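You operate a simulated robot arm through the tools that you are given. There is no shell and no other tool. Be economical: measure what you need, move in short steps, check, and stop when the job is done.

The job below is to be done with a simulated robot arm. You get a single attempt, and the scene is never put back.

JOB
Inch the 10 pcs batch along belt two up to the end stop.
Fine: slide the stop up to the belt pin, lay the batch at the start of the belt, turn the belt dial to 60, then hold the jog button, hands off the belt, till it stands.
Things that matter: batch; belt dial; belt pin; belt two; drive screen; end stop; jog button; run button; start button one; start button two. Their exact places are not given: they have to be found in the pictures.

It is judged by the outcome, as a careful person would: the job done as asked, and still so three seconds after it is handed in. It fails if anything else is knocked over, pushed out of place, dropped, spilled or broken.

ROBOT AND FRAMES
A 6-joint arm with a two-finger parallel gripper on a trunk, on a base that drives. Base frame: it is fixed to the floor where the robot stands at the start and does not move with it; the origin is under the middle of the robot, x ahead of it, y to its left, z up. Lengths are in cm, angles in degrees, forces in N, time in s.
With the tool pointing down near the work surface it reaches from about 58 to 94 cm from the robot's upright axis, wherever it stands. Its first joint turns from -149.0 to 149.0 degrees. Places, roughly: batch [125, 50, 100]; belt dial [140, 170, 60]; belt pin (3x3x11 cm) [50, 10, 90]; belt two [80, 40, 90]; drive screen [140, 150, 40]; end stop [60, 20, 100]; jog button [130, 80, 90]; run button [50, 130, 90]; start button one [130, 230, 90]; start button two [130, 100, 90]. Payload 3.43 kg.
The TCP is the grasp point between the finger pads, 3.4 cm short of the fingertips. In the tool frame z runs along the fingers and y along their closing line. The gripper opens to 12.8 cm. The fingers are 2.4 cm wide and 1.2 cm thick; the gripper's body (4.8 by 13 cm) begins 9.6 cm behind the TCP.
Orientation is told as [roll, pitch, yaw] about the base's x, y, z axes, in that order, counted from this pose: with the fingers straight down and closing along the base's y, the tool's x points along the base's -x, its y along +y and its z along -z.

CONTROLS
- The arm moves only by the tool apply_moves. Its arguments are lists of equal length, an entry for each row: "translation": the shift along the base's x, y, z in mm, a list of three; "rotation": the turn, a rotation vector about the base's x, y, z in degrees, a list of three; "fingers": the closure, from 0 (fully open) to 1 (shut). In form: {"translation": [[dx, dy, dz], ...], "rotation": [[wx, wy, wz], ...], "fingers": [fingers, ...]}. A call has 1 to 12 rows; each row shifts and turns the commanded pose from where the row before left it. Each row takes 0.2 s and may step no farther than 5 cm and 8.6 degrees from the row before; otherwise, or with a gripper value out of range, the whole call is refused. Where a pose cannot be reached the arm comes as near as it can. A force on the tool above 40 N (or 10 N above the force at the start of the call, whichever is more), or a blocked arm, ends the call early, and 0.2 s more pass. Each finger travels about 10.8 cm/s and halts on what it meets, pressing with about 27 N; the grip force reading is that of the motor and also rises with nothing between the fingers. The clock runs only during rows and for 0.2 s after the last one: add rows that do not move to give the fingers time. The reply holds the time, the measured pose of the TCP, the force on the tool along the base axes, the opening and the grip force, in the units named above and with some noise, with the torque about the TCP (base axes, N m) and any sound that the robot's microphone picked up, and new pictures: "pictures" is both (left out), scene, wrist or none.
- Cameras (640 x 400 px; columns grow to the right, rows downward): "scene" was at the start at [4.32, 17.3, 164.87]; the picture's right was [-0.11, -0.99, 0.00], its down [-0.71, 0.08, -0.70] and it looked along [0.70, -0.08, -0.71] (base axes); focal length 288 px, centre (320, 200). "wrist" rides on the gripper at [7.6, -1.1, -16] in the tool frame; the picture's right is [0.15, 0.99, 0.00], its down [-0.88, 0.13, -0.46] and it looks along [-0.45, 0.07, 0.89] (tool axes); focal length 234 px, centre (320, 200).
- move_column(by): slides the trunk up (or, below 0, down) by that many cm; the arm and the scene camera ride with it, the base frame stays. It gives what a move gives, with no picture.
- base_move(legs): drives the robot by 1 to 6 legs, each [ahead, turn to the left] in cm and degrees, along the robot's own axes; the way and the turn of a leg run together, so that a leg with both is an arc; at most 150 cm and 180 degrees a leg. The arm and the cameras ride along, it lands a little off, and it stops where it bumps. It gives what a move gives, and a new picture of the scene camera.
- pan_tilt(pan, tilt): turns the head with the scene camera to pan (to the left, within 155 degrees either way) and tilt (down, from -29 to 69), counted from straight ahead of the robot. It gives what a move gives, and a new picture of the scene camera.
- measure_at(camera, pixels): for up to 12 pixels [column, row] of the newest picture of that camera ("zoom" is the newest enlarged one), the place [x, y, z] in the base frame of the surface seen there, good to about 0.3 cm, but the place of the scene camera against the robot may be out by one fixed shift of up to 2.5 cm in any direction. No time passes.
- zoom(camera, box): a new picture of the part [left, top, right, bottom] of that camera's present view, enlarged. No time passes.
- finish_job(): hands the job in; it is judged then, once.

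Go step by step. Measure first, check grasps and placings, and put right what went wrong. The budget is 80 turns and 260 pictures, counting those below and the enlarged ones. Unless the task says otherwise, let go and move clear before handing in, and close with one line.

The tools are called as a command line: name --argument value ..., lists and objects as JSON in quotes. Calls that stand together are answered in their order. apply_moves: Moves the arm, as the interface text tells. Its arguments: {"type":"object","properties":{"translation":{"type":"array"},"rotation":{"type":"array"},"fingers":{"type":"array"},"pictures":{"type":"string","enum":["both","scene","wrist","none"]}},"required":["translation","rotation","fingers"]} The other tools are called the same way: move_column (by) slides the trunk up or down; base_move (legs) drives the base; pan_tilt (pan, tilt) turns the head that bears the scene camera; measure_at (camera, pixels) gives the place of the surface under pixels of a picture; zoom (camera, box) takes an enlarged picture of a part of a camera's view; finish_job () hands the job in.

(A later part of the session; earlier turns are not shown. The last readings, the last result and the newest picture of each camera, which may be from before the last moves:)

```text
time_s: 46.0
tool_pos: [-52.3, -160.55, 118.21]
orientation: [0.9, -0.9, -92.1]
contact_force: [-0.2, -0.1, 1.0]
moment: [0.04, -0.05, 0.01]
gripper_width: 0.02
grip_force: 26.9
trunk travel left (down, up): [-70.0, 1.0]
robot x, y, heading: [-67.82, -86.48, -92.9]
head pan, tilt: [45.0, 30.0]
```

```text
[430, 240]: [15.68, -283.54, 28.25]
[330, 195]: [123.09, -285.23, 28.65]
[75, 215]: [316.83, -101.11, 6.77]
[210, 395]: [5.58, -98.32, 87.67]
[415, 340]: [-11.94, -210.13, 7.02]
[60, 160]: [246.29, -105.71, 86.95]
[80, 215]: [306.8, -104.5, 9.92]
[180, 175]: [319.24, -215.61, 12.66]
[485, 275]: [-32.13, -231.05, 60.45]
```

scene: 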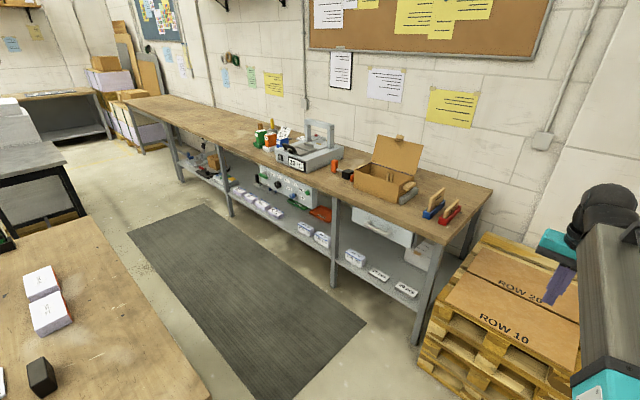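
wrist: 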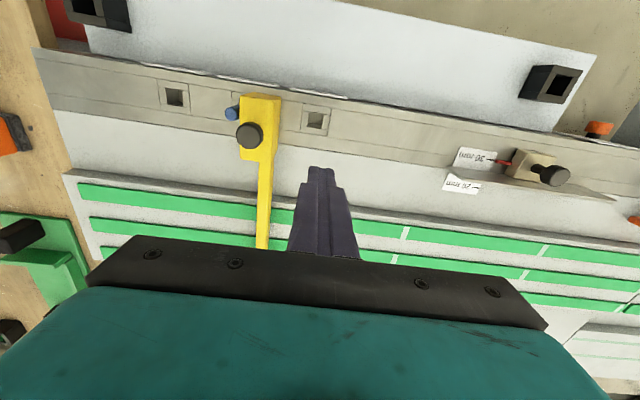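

Corridor is y −98…−210 and the desk starts at x≈246. Drive the arc, straight, and second arc.

base_move --legs '[[110, 92.5], [118, 0]]'

```text
time_s: 58.8
tool_pos: [193.08, -141.14, 118.19]
orientation: [0.7, -0.7, -0.6]
contact_force: [0.0, -0.2, -0.8]
moment: [0.01, 0.02, -0.01]
gripper_width: 0.0
grip_force: 27.0
trunk travel left (down, up): [-70.0, 1.0]
robot x, y, heading: [118.88, -158.34, -0.9]
head pan, tilt: [45.0, 30.0]
cut short: leg 1
```

scene: 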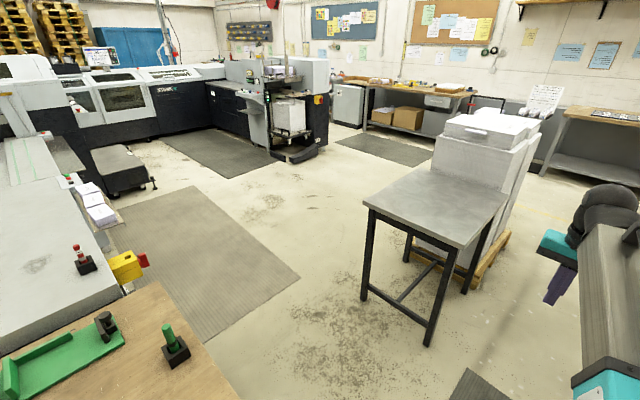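

I'm at (119,−158) with open floor ahead; the table objects look undisturbed. Forward, turn left in place, then go straight between the table and desk.

base_move --legs '[[71, 0], [0, 91], [150, 0]]'

pan_tilt --pan 60 --tilt 40

```text
time_s: 76.5
tool_pos: [169.11, 60.06, 118.1]
orientation: [0.8, -0.8, 90.6]
contact_force: [-0.4, -0.6, -0.1]
moment: [0.01, 0.0, 0.02]
gripper_width: 0.01
grip_force: 27.2
trunk travel left (down, up): [-70.0, 1.0]
robot x, y, heading: [187.72, -13.37, 90.7]
head pan, tilt: [45.0, 30.0]
```

scene: 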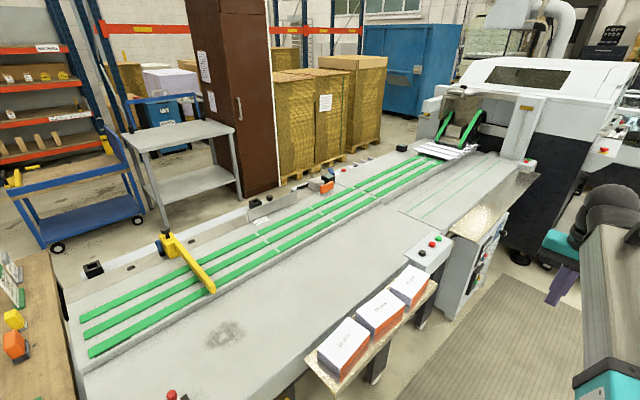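

```text
time_s: 77.3
tool_pos: [168.91, 60.09, 118.2]
orientation: [0.8, -0.9, 90.6]
contact_force: [0.0, 0.5, 0.1]
moment: [-0.01, 0.0, -0.03]
gripper_width: 0.0
grip_force: 26.7
trunk travel left (down, up): [-70.0, 1.0]
robot x, y, heading: [187.8, -13.6, 90.8]
head pan, tilt: [60.0, 40.0]
```

scene: 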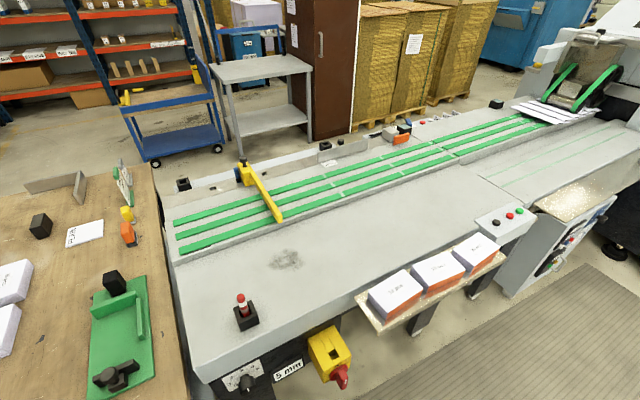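

From the far side I see batches, jog panel (500,215) and a drive cabinet (560,240) whose controls face +x. I'll measure a few and zoom.

zoom --camera "scene" --box '[460, 170, 640, 310]'

measure_at --camera "scene" --pixels '[[395, 292], [380, 320], [437, 269], [478, 249], [495, 222], [521, 208], [444, 147], [460, 152], [440, 300], [600, 220], [560, 260], [617, 245]]'

zoom --camera "scene" --box '[340, 100, 540, 310]'

```text
2.86 times, centred on (550, 240) of scene
```

zoom: 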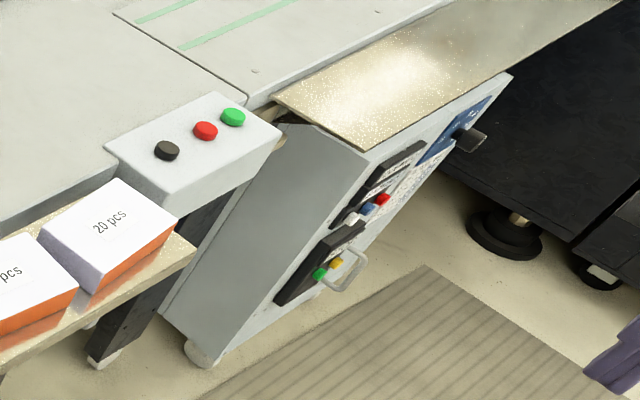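

```text
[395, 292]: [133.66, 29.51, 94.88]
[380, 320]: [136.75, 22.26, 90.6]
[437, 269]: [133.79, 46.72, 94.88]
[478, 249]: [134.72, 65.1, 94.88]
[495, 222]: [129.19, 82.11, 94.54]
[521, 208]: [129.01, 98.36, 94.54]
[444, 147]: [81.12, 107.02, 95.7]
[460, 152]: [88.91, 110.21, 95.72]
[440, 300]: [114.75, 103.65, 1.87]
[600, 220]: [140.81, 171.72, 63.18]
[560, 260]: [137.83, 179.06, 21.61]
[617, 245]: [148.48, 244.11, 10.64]
```

```text
1.90 times, centred on (440, 205) of scene
```

zoom: 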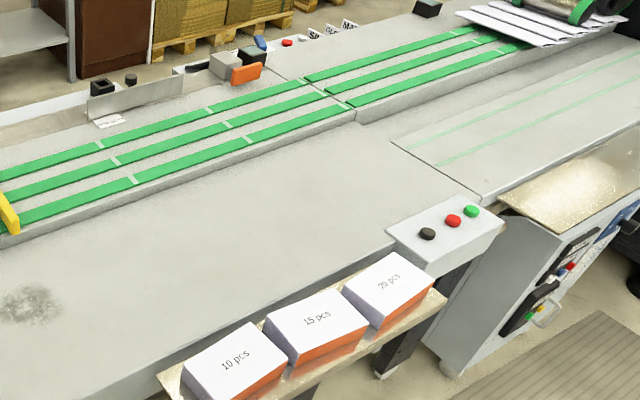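

The dial is on a blue plate near (141,172,63). I'll drive up alongside and look at it and the way ahead.

base_move --legs '[[90, -20]]'

pan_tilt --pan 20 --tilt 35

pan_tilt --pan 65 --tilt 50

```text
time_s: 82.7
tool_pos: [209.79, 150.85, 118.2]
orientation: [0.9, -0.7, 70.5]
contact_force: [-0.1, -0.3, -0.2]
moment: [-0.01, -0.03, 0.0]
gripper_width: 0.0
grip_force: 27.6
trunk travel left (down, up): [-70.0, 1.0]
robot x, y, heading: [202.35, 75.27, 71.0]
head pan, tilt: [60.0, 40.0]
```

scene: 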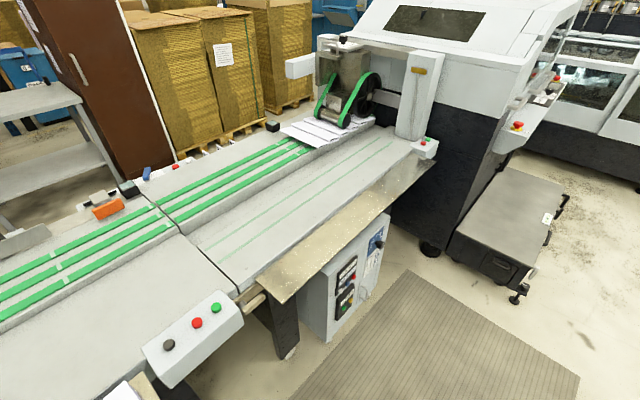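

```text
time_s: 83.7
tool_pos: [209.94, 150.89, 118.18]
orientation: [0.8, -0.7, 70.6]
contact_force: [0.9, 0.1, 0.7]
moment: [0.02, -0.02, -0.02]
gripper_width: 0.0
grip_force: 27.1
trunk travel left (down, up): [-70.0, 1.0]
robot x, y, heading: [202.09, 75.28, 71.2]
head pan, tilt: [20.0, 35.0]
```

scene: 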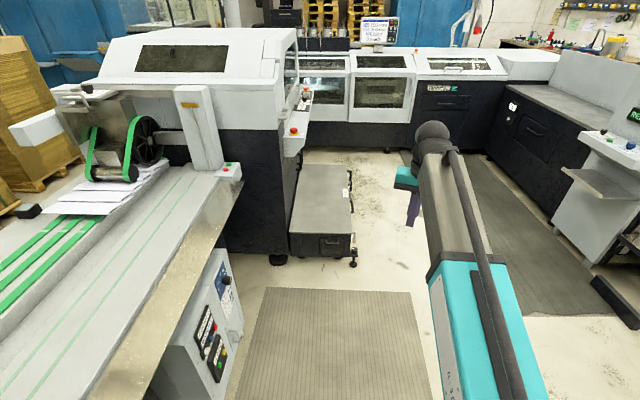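

```text
time_s: 84.8
tool_pos: [209.89, 150.9, 118.14]
orientation: [0.8, -0.8, 70.5]
contact_force: [0.0, -0.1, 0.0]
moment: [0.0, 0.02, 0.0]
gripper_width: 0.01
grip_force: 27.7
trunk travel left (down, up): [-70.0, 1.0]
robot x, y, heading: [202.34, 75.53, 71.1]
head pan, tilt: [65.0, 50.0]
```

scene: 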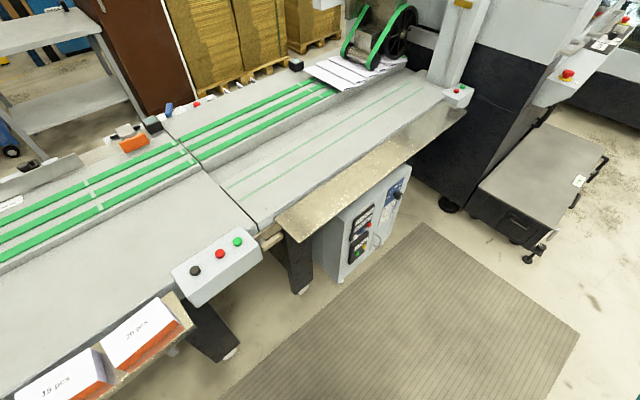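

Space at x≥220 is open. I'll zoom in on the drive panel and measure the folder's protrusions before driving there.

zoom --camera "scene" --box '[320, 160, 430, 290]'

measure_at --camera "scene" --pixels '[[565, 75], [590, 40], [440, 200], [545, 250], [600, 160], [398, 195], [362, 210], [358, 225], [365, 245], [460, 115], [390, 187], [345, 260]]'

```text
3.08 times, centred on (375, 225) of scene
```

zoom: 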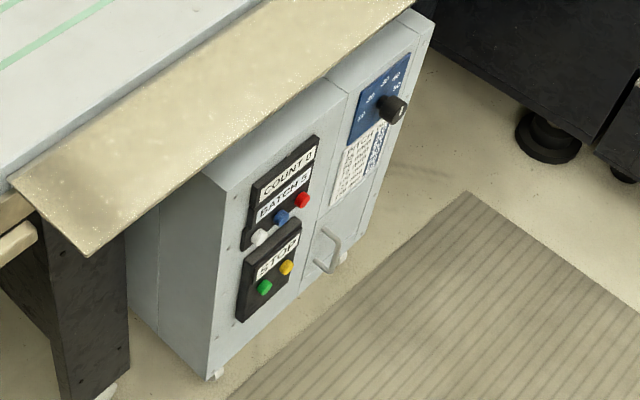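

```text
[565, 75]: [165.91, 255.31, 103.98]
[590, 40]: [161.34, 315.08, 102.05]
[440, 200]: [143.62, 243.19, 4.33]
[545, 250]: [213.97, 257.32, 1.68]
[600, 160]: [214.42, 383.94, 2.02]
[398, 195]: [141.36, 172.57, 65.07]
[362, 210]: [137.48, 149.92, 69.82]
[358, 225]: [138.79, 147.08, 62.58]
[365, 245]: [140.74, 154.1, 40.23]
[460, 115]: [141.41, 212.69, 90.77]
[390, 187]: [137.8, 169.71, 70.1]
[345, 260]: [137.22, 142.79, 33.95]
```

The blue dial shows a scale 10–60 and the drive screen reads "STOP". I'll drive in front of the panel and turn to face it.

base_move --legs '[[103, 0], [0, 109]]'

pan_tilt --pan 0 --tilt 50

```text
time_s: 97.3
tool_pos: [162.31, 156.49, 118.21]
orientation: [0.9, -0.8, -179.3]
contact_force: [0.8, 0.0, -0.1]
moment: [0.02, -0.03, 0.03]
gripper_width: 0.0
grip_force: 27.1
trunk travel left (down, up): [-70.0, 1.0]
robot x, y, heading: [235.86, 171.58, -179.3]
head pan, tilt: [65.0, 50.0]
```

scene: 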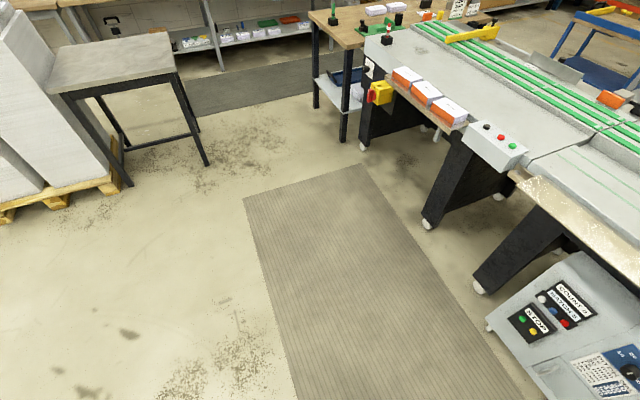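

```text
time_s: 98.7
tool_pos: [162.41, 156.34, 118.11]
orientation: [0.8, -0.9, -179.4]
contact_force: [0.6, 0.0, 0.4]
moment: [0.03, 0.01, -0.02]
gripper_width: 0.01
grip_force: 26.8
trunk travel left (down, up): [-70.0, 1.0]
robot x, y, heading: [235.71, 171.72, -179.7]
head pan, tilt: [0.0, 50.0]
```

scene: 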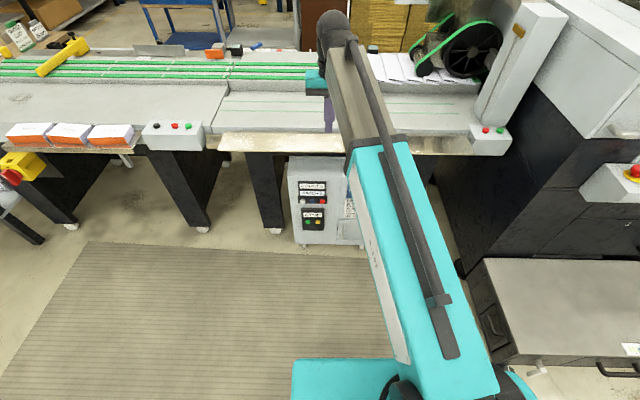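

Facing the cabinet. I'll back up 18 cm so the tool clears the table lip, then lower the trunk.

base_move --legs '[[-18, 0]]'

move_column --by -45

apply_moves --translation '[[0, 0, 15], [0, 0, 15], [0, 0, 15], [0, 0, 10], [0, 0, 0], [0, 0, 0], [0, 0, 0], [0, 0, 0], [0, 0, 0], [0, 0, 0], [0, 0, 0], [0, 0, 0]]' --rotation '[[0, 7.5, 0], [0, 7.5, 0], [0, 7.5, 0], [0, 7.5, 0], [0, 7.5, 0], [0, 7.5, 0], [0, 7.5, 0], [0, 7.5, 0], [0, 7.5, 0], [0, 7.5, 0], [0, 7.5, 0], [0, 7.5, 0]]' --fingers '[0.8, 0.6, 0.4, 0.4, 0.4, 0.4, 0.4, 0.4, 0.4, 0.4, 0.4, 0.4]' --pictures "both"

```text
time_s: 100.3
tool_pos: [181.01, 156.61, 118.16]
orientation: [0.8, -0.8, -179.3]
contact_force: [0.1, 0.6, 0.1]
moment: [0.05, 0.04, -0.02]
gripper_width: 0.0
grip_force: 27.2
trunk travel left (down, up): [-70.0, 1.0]
robot x, y, heading: [254.32, 171.82, -179.7]
head pan, tilt: [0.0, 50.0]
```

scene: 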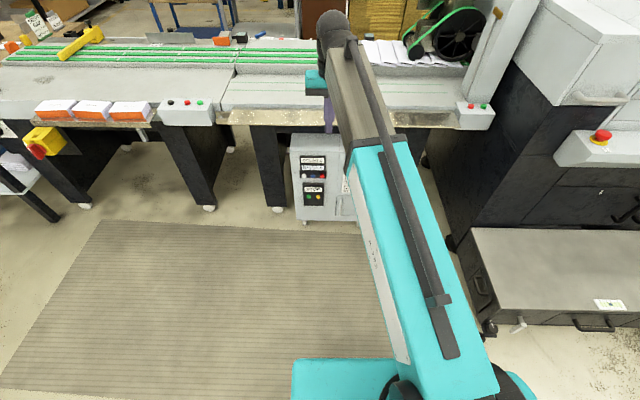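

```text
refused: -45 is not a number from -40 to 40
```

```text
time_s: 102.9
tool_pos: [175.3, 154.59, 124.78]
orientation: [-103.6, -89.4, -75.6]
contact_force: [0.2, -0.7, -0.1]
moment: [0.01, -0.05, 0.02]
gripper_width: 7.69
grip_force: 0.1
out of reach, approached as far as the arm can: row 8, 9, 10, 11, 12
trunk travel left (down, up): [-70.0, 1.0]
robot x, y, heading: [254.46, 171.59, -179.5]
head pan, tilt: [0.0, 50.0]
```

scene: 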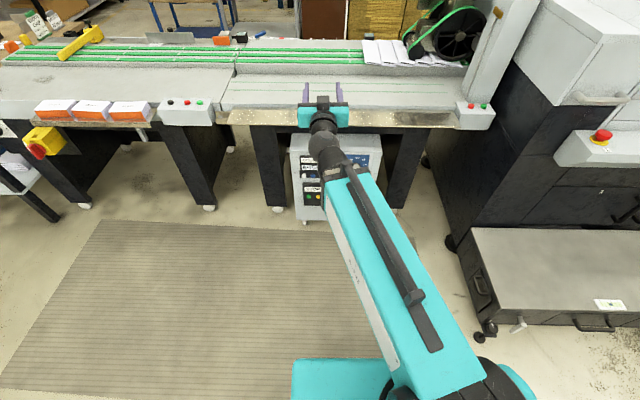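
wrist: 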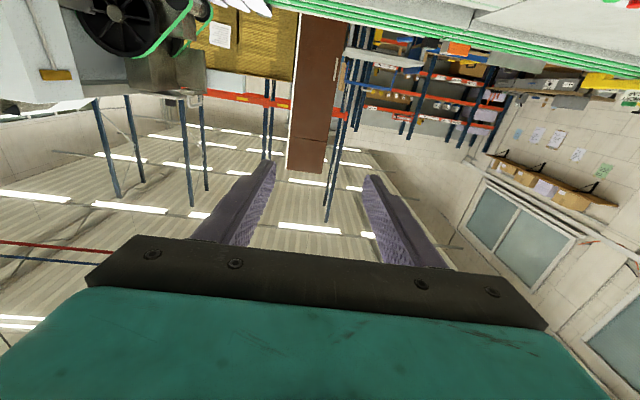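

Tool now points forward. Lower the trunk in two moves (tip x≈172, clear of the lip).

move_column --by -40

move_column --by -14

apply_moves --translation '[[0, 0, 0]]' --rotation '[[0, 0, 0]]' --fingers '[0.4]' --pictures "both"

```text
time_s: 106.8
tool_pos: [175.29, 154.56, 84.94]
orientation: [-106.4, -89.3, -72.9]
contact_force: [-0.2, 0.0, -0.8]
moment: [-0.01, 0.0, -0.01]
gripper_width: 7.72
grip_force: 0.1
trunk travel left (down, up): [-30.0, 41.0]
robot x, y, heading: [254.39, 171.64, -179.6]
head pan, tilt: [0.0, 50.0]
```

```text
time_s: 108.4
tool_pos: [175.17, 154.76, 70.8]
orientation: [-106.4, -89.3, -72.8]
contact_force: [0.0, 0.3, -0.2]
moment: [-0.04, 0.01, -0.01]
gripper_width: 7.7
grip_force: 0.0
trunk travel left (down, up): [-16.0, 55.0]
robot x, y, heading: [254.85, 171.89, -179.5]
head pan, tilt: [0.0, 50.0]
```

```text
time_s: 108.8
tool_pos: [175.19, 154.74, 70.88]
orientation: [-106.3, -89.3, -72.9]
contact_force: [-1.1, 0.7, 0.0]
moment: [0.0, -0.01, 0.0]
gripper_width: 7.68
grip_force: 0.1
trunk travel left (down, up): [-16.0, 55.0]
robot x, y, heading: [254.6, 171.58, -179.5]
head pan, tilt: [0.0, 50.0]
```

scene: 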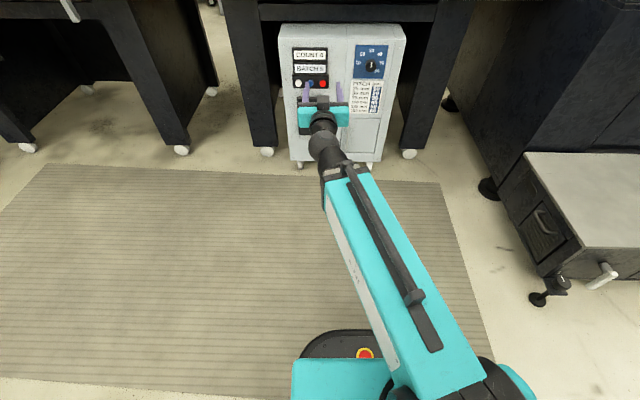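
wrist: 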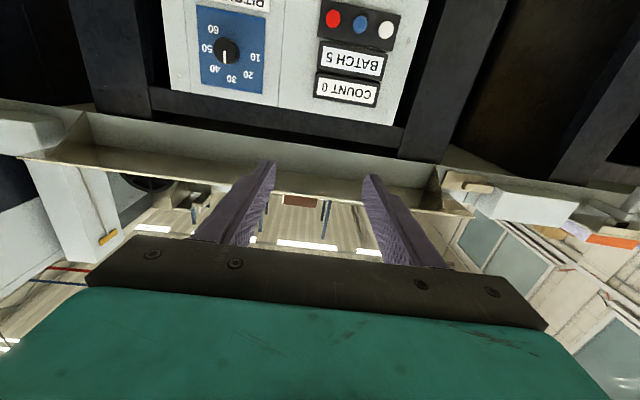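

The dial is visible in both views. Zoom and measure it.

zoom --camera "wrist" --box '[170, 0, 290, 95]'

zoom --camera "scene" --box '[280, 20, 410, 120]'

measure_at --camera "wrist" --pixels '[[226, 51], [220, 45], [232, 57], [250, 40], [205, 30], [207, 75], [260, 78], [300, 60], [300, 185], [240, 160]]'

```text
4.21 times, centred on (230, 48) of wrist
```

zoom: 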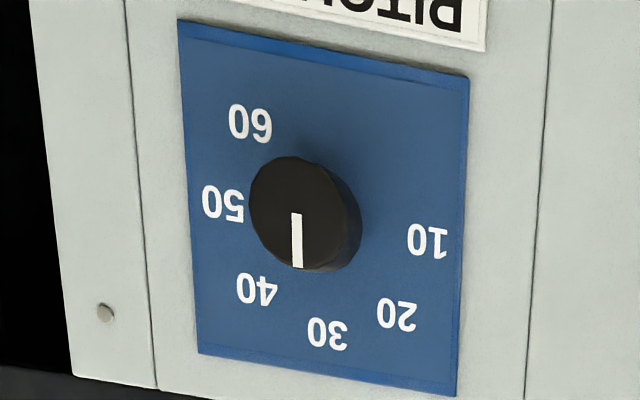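

```text
4.00 times, centred on (345, 70) of scene
```

zoom: 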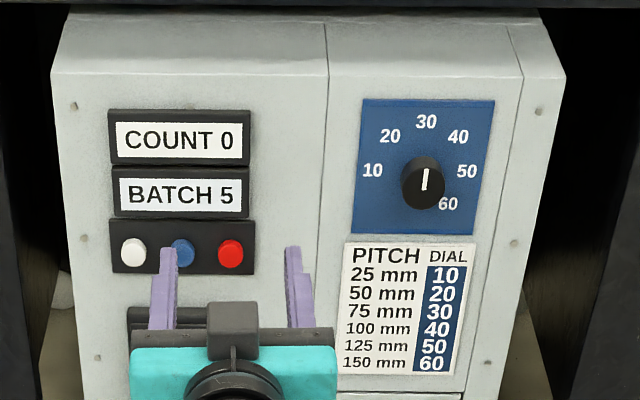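

```text
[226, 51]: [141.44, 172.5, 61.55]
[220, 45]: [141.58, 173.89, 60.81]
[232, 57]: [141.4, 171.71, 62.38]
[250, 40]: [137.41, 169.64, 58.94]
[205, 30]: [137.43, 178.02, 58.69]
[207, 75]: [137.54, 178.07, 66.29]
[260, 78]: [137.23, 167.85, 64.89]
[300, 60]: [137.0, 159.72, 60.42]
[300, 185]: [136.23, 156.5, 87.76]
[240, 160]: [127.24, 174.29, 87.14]
```

Pointer is at 30 (straight up); scale steps are 45° clockwise, so 60 needs 135° clockwise (−135° about x). I'll line up with the dial axis (y 172.6, z 61.5) and pre-turn the wrist +67°.

apply_moves --translation '[[0, 22, -12], [0, 22, -12], [0, 22, -12], [0, 22, -12], [0, 22, -12], [0, 22, -12], [0, 22, -12], [0, 25, -10], [0, 0, 0]]' --rotation '[[8.4, 0, 0], [8.4, 0, 0], [8.4, 0, 0], [8.4, 0, 0], [8.4, 0, 0], [8.4, 0, 0], [8.4, 0, 0], [8.4, 0, 0], [0, 0, 0]]' --fingers '[0.4, 0.4, 0.4, 0.4, 0.4, 0.4, 0.4, 0.4, 0.4]' --pictures "both"

```text
time_s: 110.8
tool_pos: [173.01, 170.82, 61.65]
orientation: [-89.0, -22.0, -91.0]
contact_force: [0.3, 0.2, 0.5]
moment: [0.0, 0.0, -0.01]
gripper_width: 7.68
grip_force: 0.1
out of reach, approached as far as the arm can: row 1, 2, 3, 5, 8
trunk travel left (down, up): [-16.0, 55.0]
robot x, y, heading: [254.62, 171.45, -179.5]
head pan, tilt: [0.0, 50.0]
```

scene: 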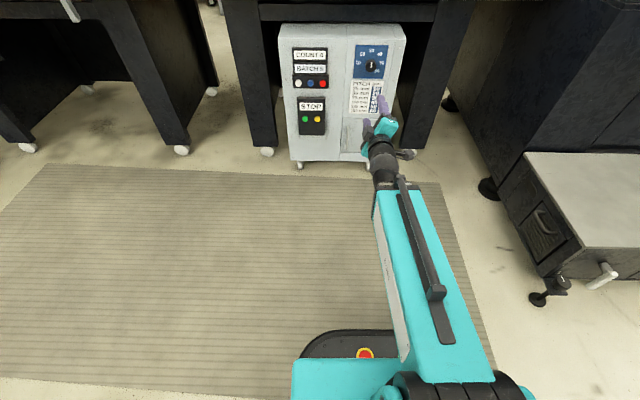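
wrist: 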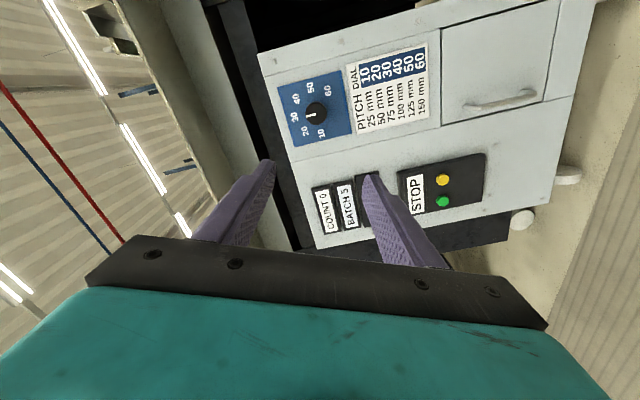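

Wrist is turned and near the axis. Advance to x≈150 and recheck alignment.

apply_moves --translation '[[-40, 0, 0], [-40, 0, 0], [-40, 0, 0], [-40, 0, 0], [-40, 0, 0], [-30, 0, 0], [0, 0, 0]]' --rotation '[[0, 0, 0], [0, 0, 0], [0, 0, 0], [0, 0, 0], [0, 0, 0], [0, 0, 0], [0, 0, 0]]' --fingers '[0.4, 0.4, 0.4, 0.4, 0.4, 0.4, 0.4]' --pictures "both"

```text
time_s: 112.4
tool_pos: [150.0, 170.08, 62.45]
orientation: [-89.1, -22.1, -90.2]
contact_force: [0.3, 0.9, -0.6]
moment: [-0.01, -0.03, 0.03]
gripper_width: 7.68
grip_force: 0.0
out of reach, approached as far as the arm can: row 1
trunk travel left (down, up): [-16.0, 55.0]
robot x, y, heading: [254.43, 171.66, -179.7]
head pan, tilt: [0.0, 50.0]
```

scene: 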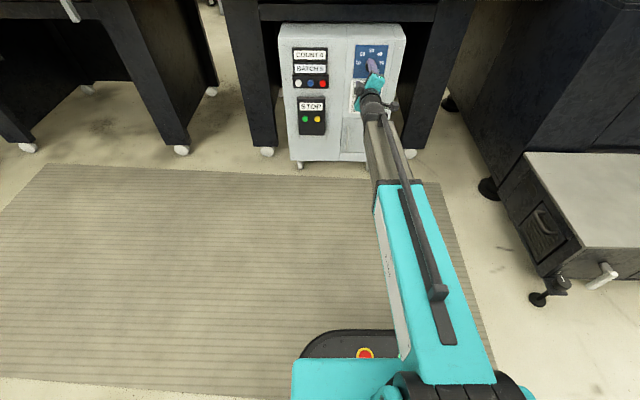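
wrist: 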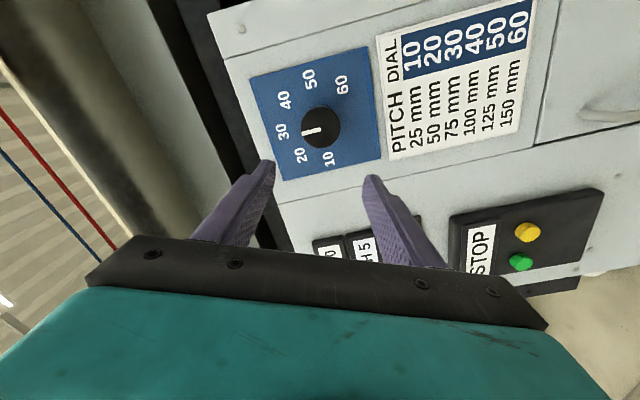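

Measure the knob again from close up.

measure_at --camera "wrist" --pixels '[[321, 126], [310, 118], [332, 134], [316, 140], [326, 110], [285, 90], [360, 150], [270, 130]]'

zoom --camera "wrist" --box '[240, 40, 400, 190]'

```text
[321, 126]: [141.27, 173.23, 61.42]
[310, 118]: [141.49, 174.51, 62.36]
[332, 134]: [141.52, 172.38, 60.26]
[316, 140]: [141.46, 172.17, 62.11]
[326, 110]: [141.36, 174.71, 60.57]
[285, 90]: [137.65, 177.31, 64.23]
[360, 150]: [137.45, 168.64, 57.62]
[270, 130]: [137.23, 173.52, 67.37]
```

```text
2.67 times, centred on (320, 115) of wrist
```

zoom: 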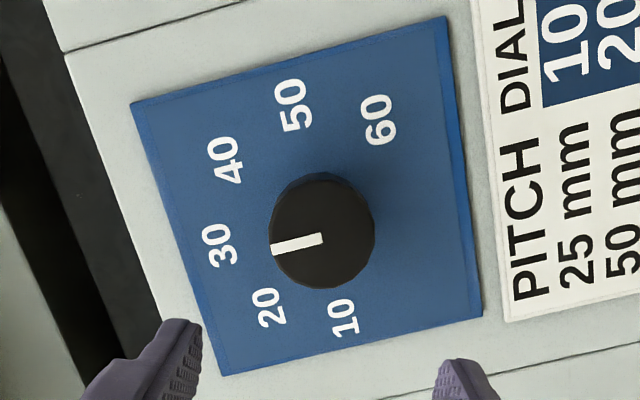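

Knob centre ≈ (173, 61.4). Align, then advance to x≈142 and close on the knob.

apply_moves --translation '[[0, 15, -5], [0, 14, -5], [-20, 0, 0], [-20, 0, 0], [-20, 0, 0], [-18, 0, 0], [0, 0, 0]]' --rotation '[[0, 0, 0], [0, 0, 0], [0, 0, 0], [0, 0, 0], [0, 0, 0], [0, 0, 0], [0, 0, 0]]' --fingers '[0.4, 0.4, 0.4, 0.4, 0.4, 0.4, 0.4]' --pictures "wrist"

zoom --camera "wrist" --box '[200, 80, 440, 260]'

```text
time_s: 114.0
tool_pos: [142.02, 170.38, 61.73]
orientation: [-89.1, -22.1, -90.5]
contact_force: [0.3, 0.1, 0.3]
moment: [-0.02, -0.01, 0.0]
gripper_width: 7.68
grip_force: 0.1
out of reach, approached as far as the arm can: row 1, 2, 3, 4
trunk travel left (down, up): [-16.0, 55.0]
robot x, y, heading: [254.19, 171.69, -179.4]
head pan, tilt: [0.0, 50.0]
```

wrist: 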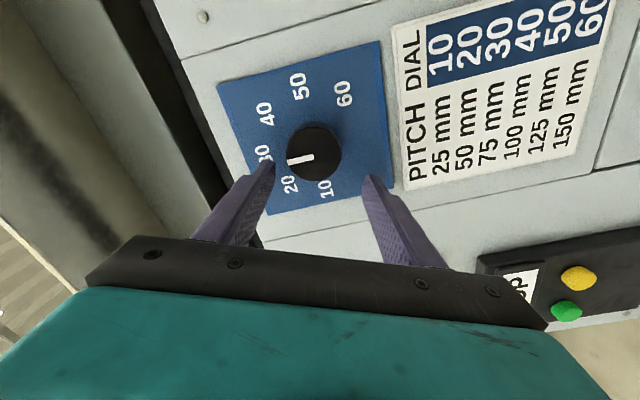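

```text
2.22 times, centred on (320, 170) of wrist
```

zoom: 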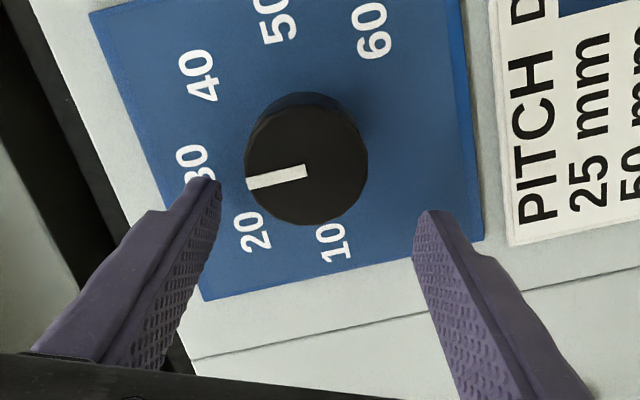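

The arm couldn't shift the needed +y. I'll back out and turn the base slightly right to bring the tool across to the knob.

apply_moves --translation '[[40, 0, 0], [40, 0, 0], [0, 0, 0]]' --rotation '[[0, 0, 0], [0, 0, 0], [0, 0, 0]]' --fingers '[0.4, 0.4, 0.4]' --pictures "none"

base_move --legs '[[0, -2.5]]'

apply_moves --translation '[[0, 0, 0]]' --rotation '[[0, 0, 0]]' --fingers '[0.4]' --pictures "wrist"

```text
time_s: 114.8
tool_pos: [150.25, 170.27, 61.96]
orientation: [-89.1, -22.1, -90.5]
contact_force: [0.1, -0.3, 0.0]
moment: [0.01, -0.01, 0.01]
gripper_width: 7.66
grip_force: 0.1
trunk travel left (down, up): [-16.0, 55.0]
robot x, y, heading: [254.26, 171.44, -179.4]
head pan, tilt: [0.0, 50.0]
```

```text
time_s: 115.7
tool_pos: [150.24, 174.93, 61.83]
orientation: [-89.2, -22.1, -92.9]
contact_force: [0.1, 0.3, -1.2]
moment: [0.0, 0.0, -0.01]
gripper_width: 7.67
grip_force: 0.1
trunk travel left (down, up): [-16.0, 55.0]
robot x, y, heading: [254.51, 171.79, 178.2]
head pan, tilt: [0.0, 50.0]
```

scene: 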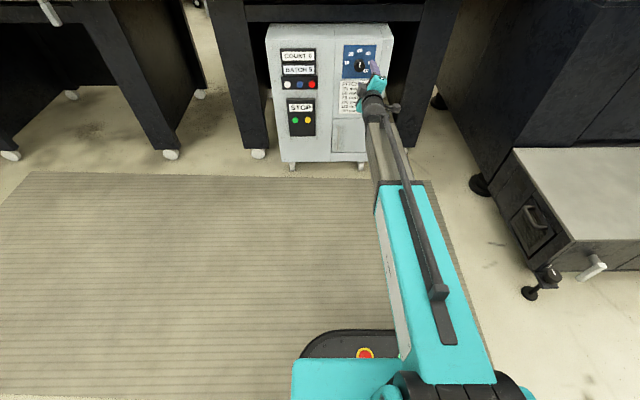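

```text
time_s: 116.1
tool_pos: [150.19, 174.84, 61.75]
orientation: [-89.2, -22.1, -92.8]
contact_force: [-0.2, -0.4, 0.6]
moment: [-0.02, 0.03, -0.02]
gripper_width: 7.65
grip_force: 0.1
trunk travel left (down, up): [-16.0, 55.0]
robot x, y, heading: [254.33, 172.33, 178.3]
head pan, tilt: [0.0, 50.0]
```

wrist: 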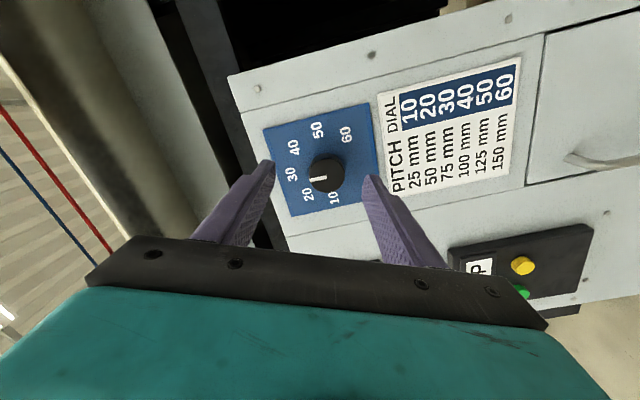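

Now the y range is fine. Align to y 173.1, z 61.4 and advance to x≈142.

apply_moves --translation '[[0, -17, -4], [-25, 0, 0], [-25, 0, 0], [-31, 0, 0], [0, 0, 0]]' --rotation '[[0, 0, 0], [0, 0, 0], [0, 0, 0], [0, 0, 0], [0, 0, 0]]' --fingers '[0.4, 0.4, 0.4, 0.4, 0.4]' --pictures "wrist"

zoom --camera "wrist" --box '[200, 100, 440, 280]'

```text
time_s: 117.3
tool_pos: [142.1, 172.98, 61.63]
orientation: [-89.1, -22.1, -92.8]
contact_force: [1.2, -0.5, 0.3]
moment: [0.04, -0.01, 0.03]
gripper_width: 7.68
grip_force: 0.1
trunk travel left (down, up): [-16.0, 55.0]
robot x, y, heading: [254.52, 171.87, 178.4]
head pan, tilt: [0.0, 50.0]
```

wrist: 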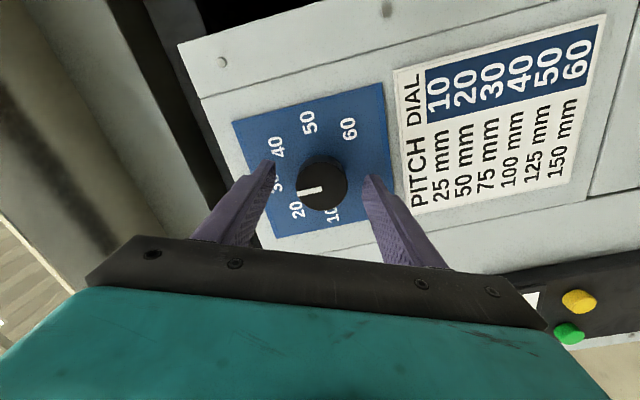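

```text
2.22 times, centred on (320, 190) of wrist
```

zoom: 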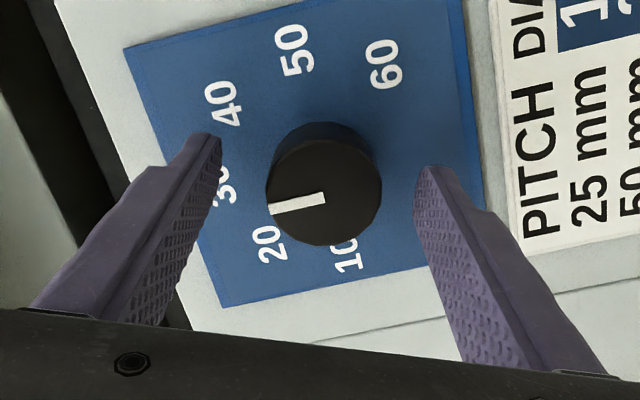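

The knob sits between the fingers. Close on it.

apply_moves --translation '[[0, 0, 0], [0, 0, 0], [0, 0, 0]]' --rotation '[[0, 0, 0], [0, 0, 0], [0, 0, 0]]' --fingers '[0.6, 0.8, 0.8]' --pictures "wrist"

zoom --camera "wrist" --box '[200, 100, 440, 280]'

```text
time_s: 118.1
tool_pos: [142.12, 172.89, 61.5]
orientation: [-89.2, -22.2, -92.9]
contact_force: [1.3, -2.1, -3.9]
moment: [-0.02, 0.21, -0.06]
gripper_width: 4.11
grip_force: 44.9
trunk travel left (down, up): [-16.0, 55.0]
robot x, y, heading: [254.51, 171.61, 178.5]
head pan, tilt: [0.0, 50.0]
```

wrist: 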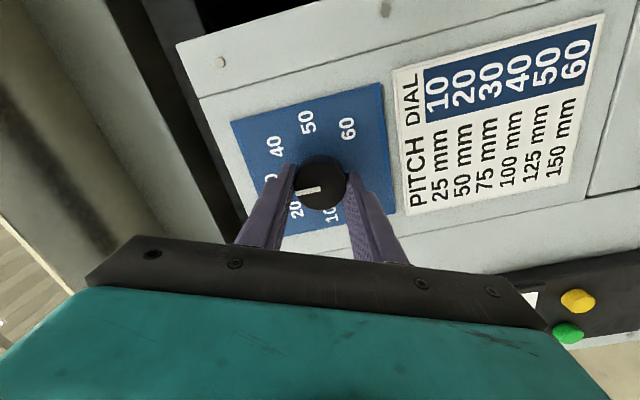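

```text
2.22 times, centred on (320, 190) of wrist
```

zoom: 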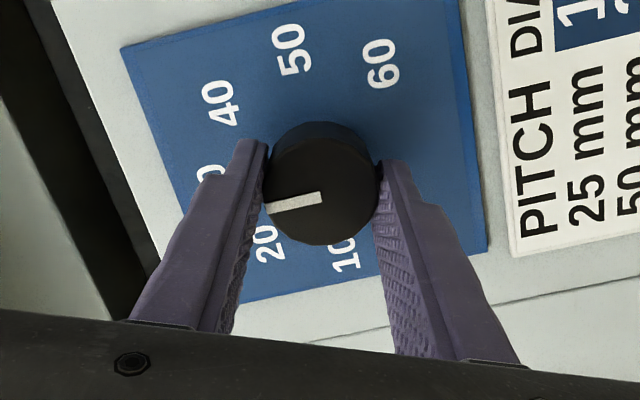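

Gripped at 4.1 cm. Turn clockwise 40° first and check.

apply_moves --translation '[[0, 0, 0], [0, 0, 0], [0, 0, 0], [0, 0, 0], [0, 0, 0], [0, 0, 0]]' --rotation '[[-8, 0, 0], [-8, 0, 0], [-8, 0, 0], [-8, 0, 0], [-8, 0, 0], [0, 0, 0]]' --fingers '[0.8, 0.8, 0.8, 0.8, 0.8, 0.8]' --pictures "wrist"

zoom --camera "wrist" --box '[200, 100, 440, 280]'

```text
time_s: 119.5
tool_pos: [142.15, 172.98, 61.61]
orientation: [-85.2, -62.0, -95.7]
contact_force: [9.1, -10.9, 0.6]
moment: [-0.08, 0.76, -0.57]
gripper_width: 4.11
grip_force: 44.6
trunk travel left (down, up): [-16.0, 55.0]
robot x, y, heading: [254.71, 171.73, 178.3]
head pan, tilt: [0.0, 50.0]
```

wrist: 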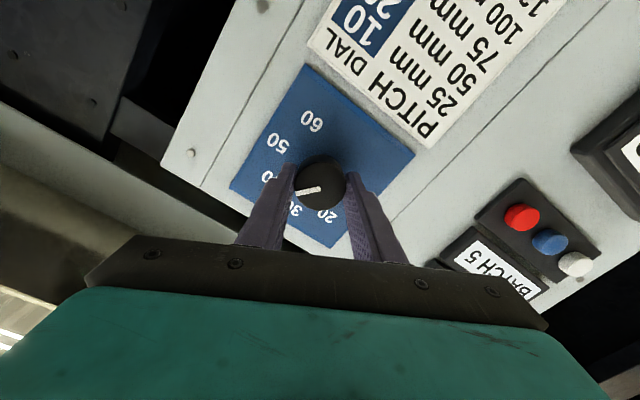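

```text
2.22 times, centred on (320, 190) of wrist
```

zoom: 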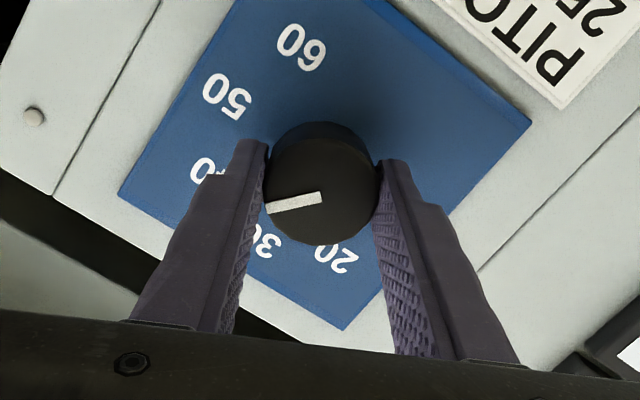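

The knob turns with the fingers (no slip). Continue about 93° more.

apply_moves --translation '[[0, 0, 0], [0, 0, 0], [0, 0, 0], [0, 0, 0], [0, 0, 0], [0, 0, 0], [0, 0, 0], [0, 0, 0], [0, 0, 0], [0, 0, 0], [0, 0, 0], [0, 0, 0]]' --rotation '[[-8.3, 0, 0], [-8.3, 0, 0], [-8.3, 0, 0], [-8.3, 0, 0], [-8.3, 0, 0], [-8.3, 0, 0], [-8.3, 0, 0], [-8.3, 0, 0], [-8.3, 0, 0], [-8.3, 0, 0], [-7, 0, 0], [0, 0, 0]]' --fingers '[0.8, 0.8, 0.8, 0.8, 0.8, 0.8, 0.8, 0.8, 0.8, 0.8, 0.8, 0.8]' --pictures "both"

zoom --camera "wrist" --box '[200, 100, 440, 280]'

```text
time_s: 122.1
tool_pos: [142.14, 173.07, 61.42]
orientation: [86.8, -34.4, 94.5]
contact_force: [-18.6, 17.1, 28.2]
moment: [-0.01, 1.15, 0.37]
gripper_width: 4.04
grip_force: 45.1
out of reach, approached as far as the arm can: row 4, 5, 6
trunk travel left (down, up): [-16.0, 55.0]
robot x, y, heading: [254.1, 171.96, 178.6]
head pan, tilt: [0.0, 50.0]
```

scene: 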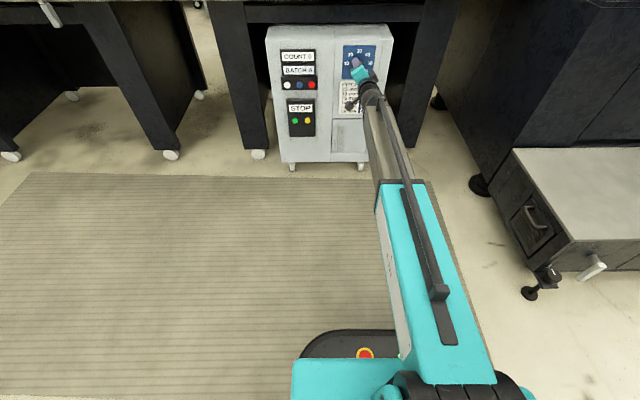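
wrist: 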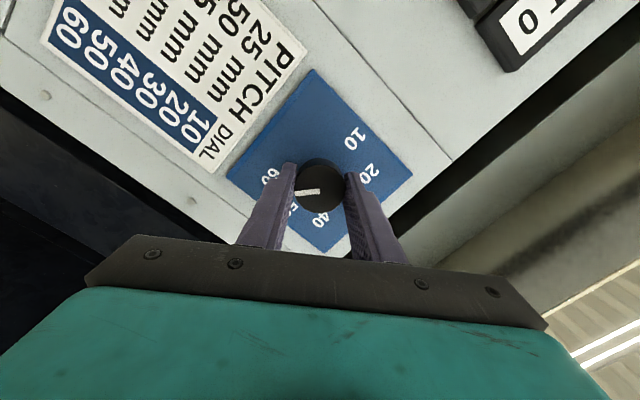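

```text
2.22 times, centred on (320, 190) of wrist
```

zoom: 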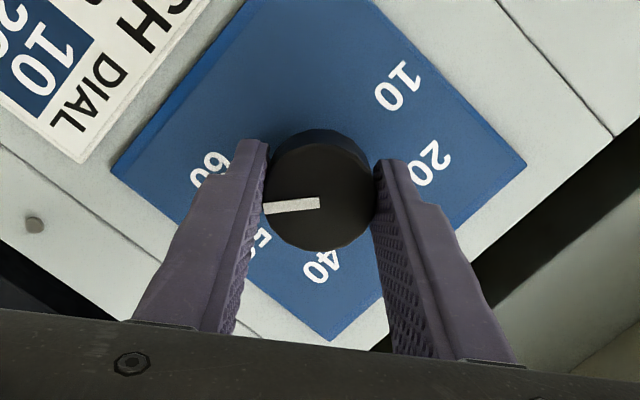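

Turned about 124° so far; the pointer is ~4–5° short of 60. Turn another 6°, then check after releasing.

apply_moves --translation '[[0, 0, 0], [0, 0, 0], [0, 0, 0]]' --rotation '[[-6, 0, 0], [0, 0, 0], [0, 0, 0]]' --fingers '[0.8, 0.8, 0.8]' --pictures "wrist"

zoom --camera "wrist" --box '[200, 100, 440, 280]'

```text
time_s: 122.9
tool_pos: [142.29, 173.04, 61.43]
orientation: [87.3, -28.6, 94.3]
contact_force: [-23.0, 13.6, 27.9]
moment: [0.53, 0.94, -0.07]
gripper_width: 4.03
grip_force: 45.0
trunk travel left (down, up): [-16.0, 55.0]
robot x, y, heading: [254.66, 171.7, 178.6]
head pan, tilt: [0.0, 50.0]
```

wrist: 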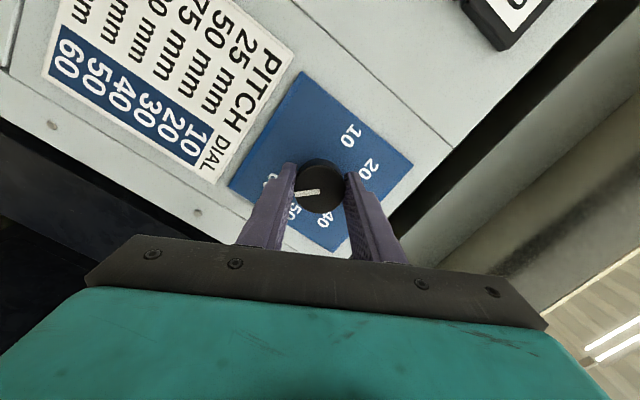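

```text
2.22 times, centred on (320, 190) of wrist
```

zoom: 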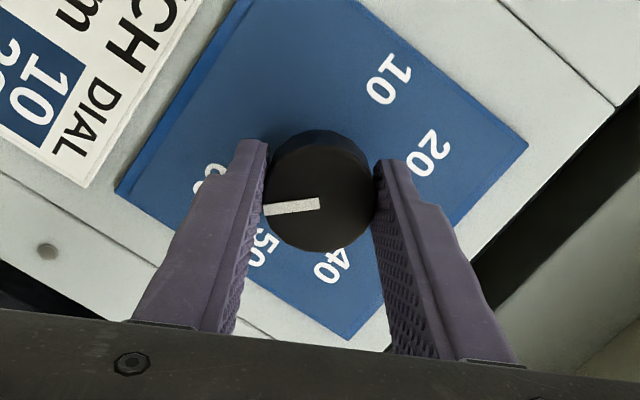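

A turning moment of 0.5 N·m appeared, perhaps the dial's end. Release, back out and look.

apply_moves --translation '[[0, 0, 0], [0, 0, 0], [30, 0, 0], [40, 0, 0], [40, 0, 0], [0, 0, 0]]' --rotation '[[0, 0, 0], [0, 0, 0], [0, 0, 0], [0, 0, 0], [0, 0, 0], [0, 0, 0]]' --fingers '[0.5, 0.4, 0.4, 0.4, 0.4, 0.4]' --pictures "both"

zoom --camera "wrist" --box '[220, 60, 420, 210]'

zoom --camera "scene" --box '[270, 20, 410, 140]'

```text
time_s: 124.3
tool_pos: [153.07, 172.73, 61.09]
orientation: [87.1, -28.6, 94.6]
contact_force: [0.2, 0.0, 0.2]
moment: [0.0, -0.02, -0.02]
gripper_width: 7.67
grip_force: 0.0
trunk travel left (down, up): [-16.0, 55.0]
robot x, y, heading: [254.18, 171.68, 178.2]
head pan, tilt: [0.0, 50.0]
```

scene: 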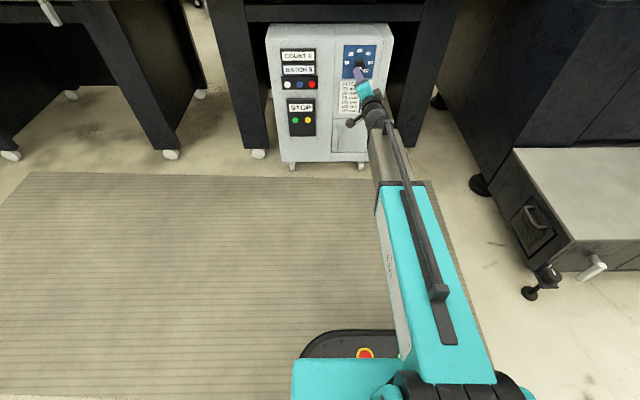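
wrist: 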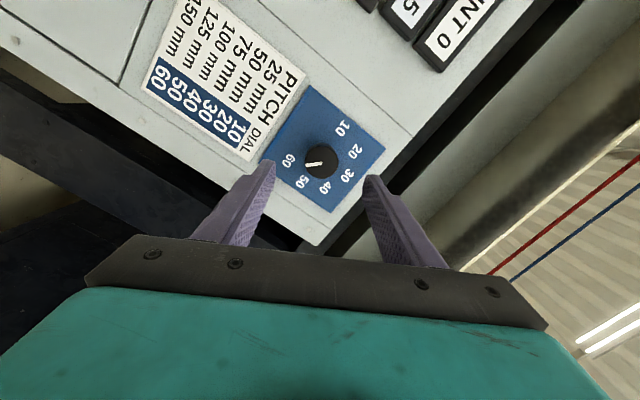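

```text
2.67 times, centred on (320, 135) of wrist
```

zoom: 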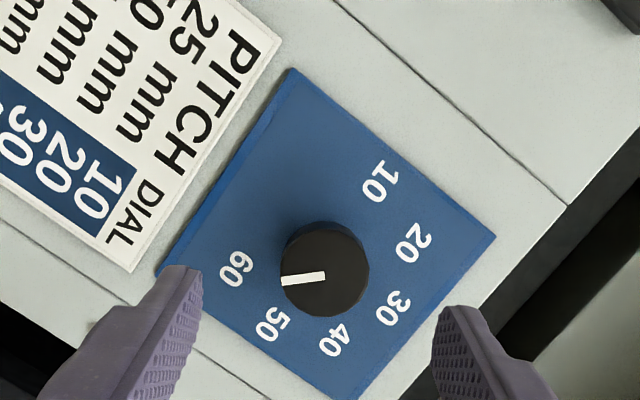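

```text
3.33 times, centred on (340, 80) of scene
```

zoom: 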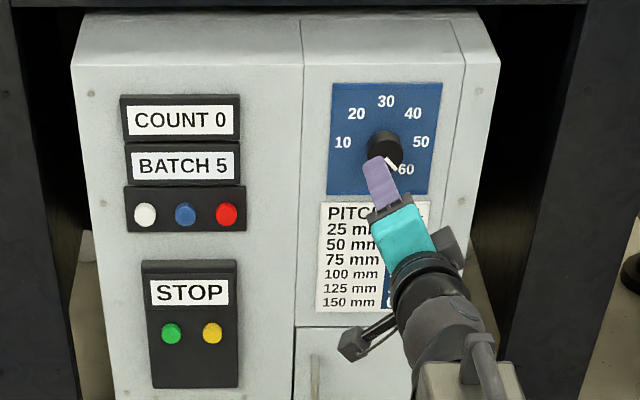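

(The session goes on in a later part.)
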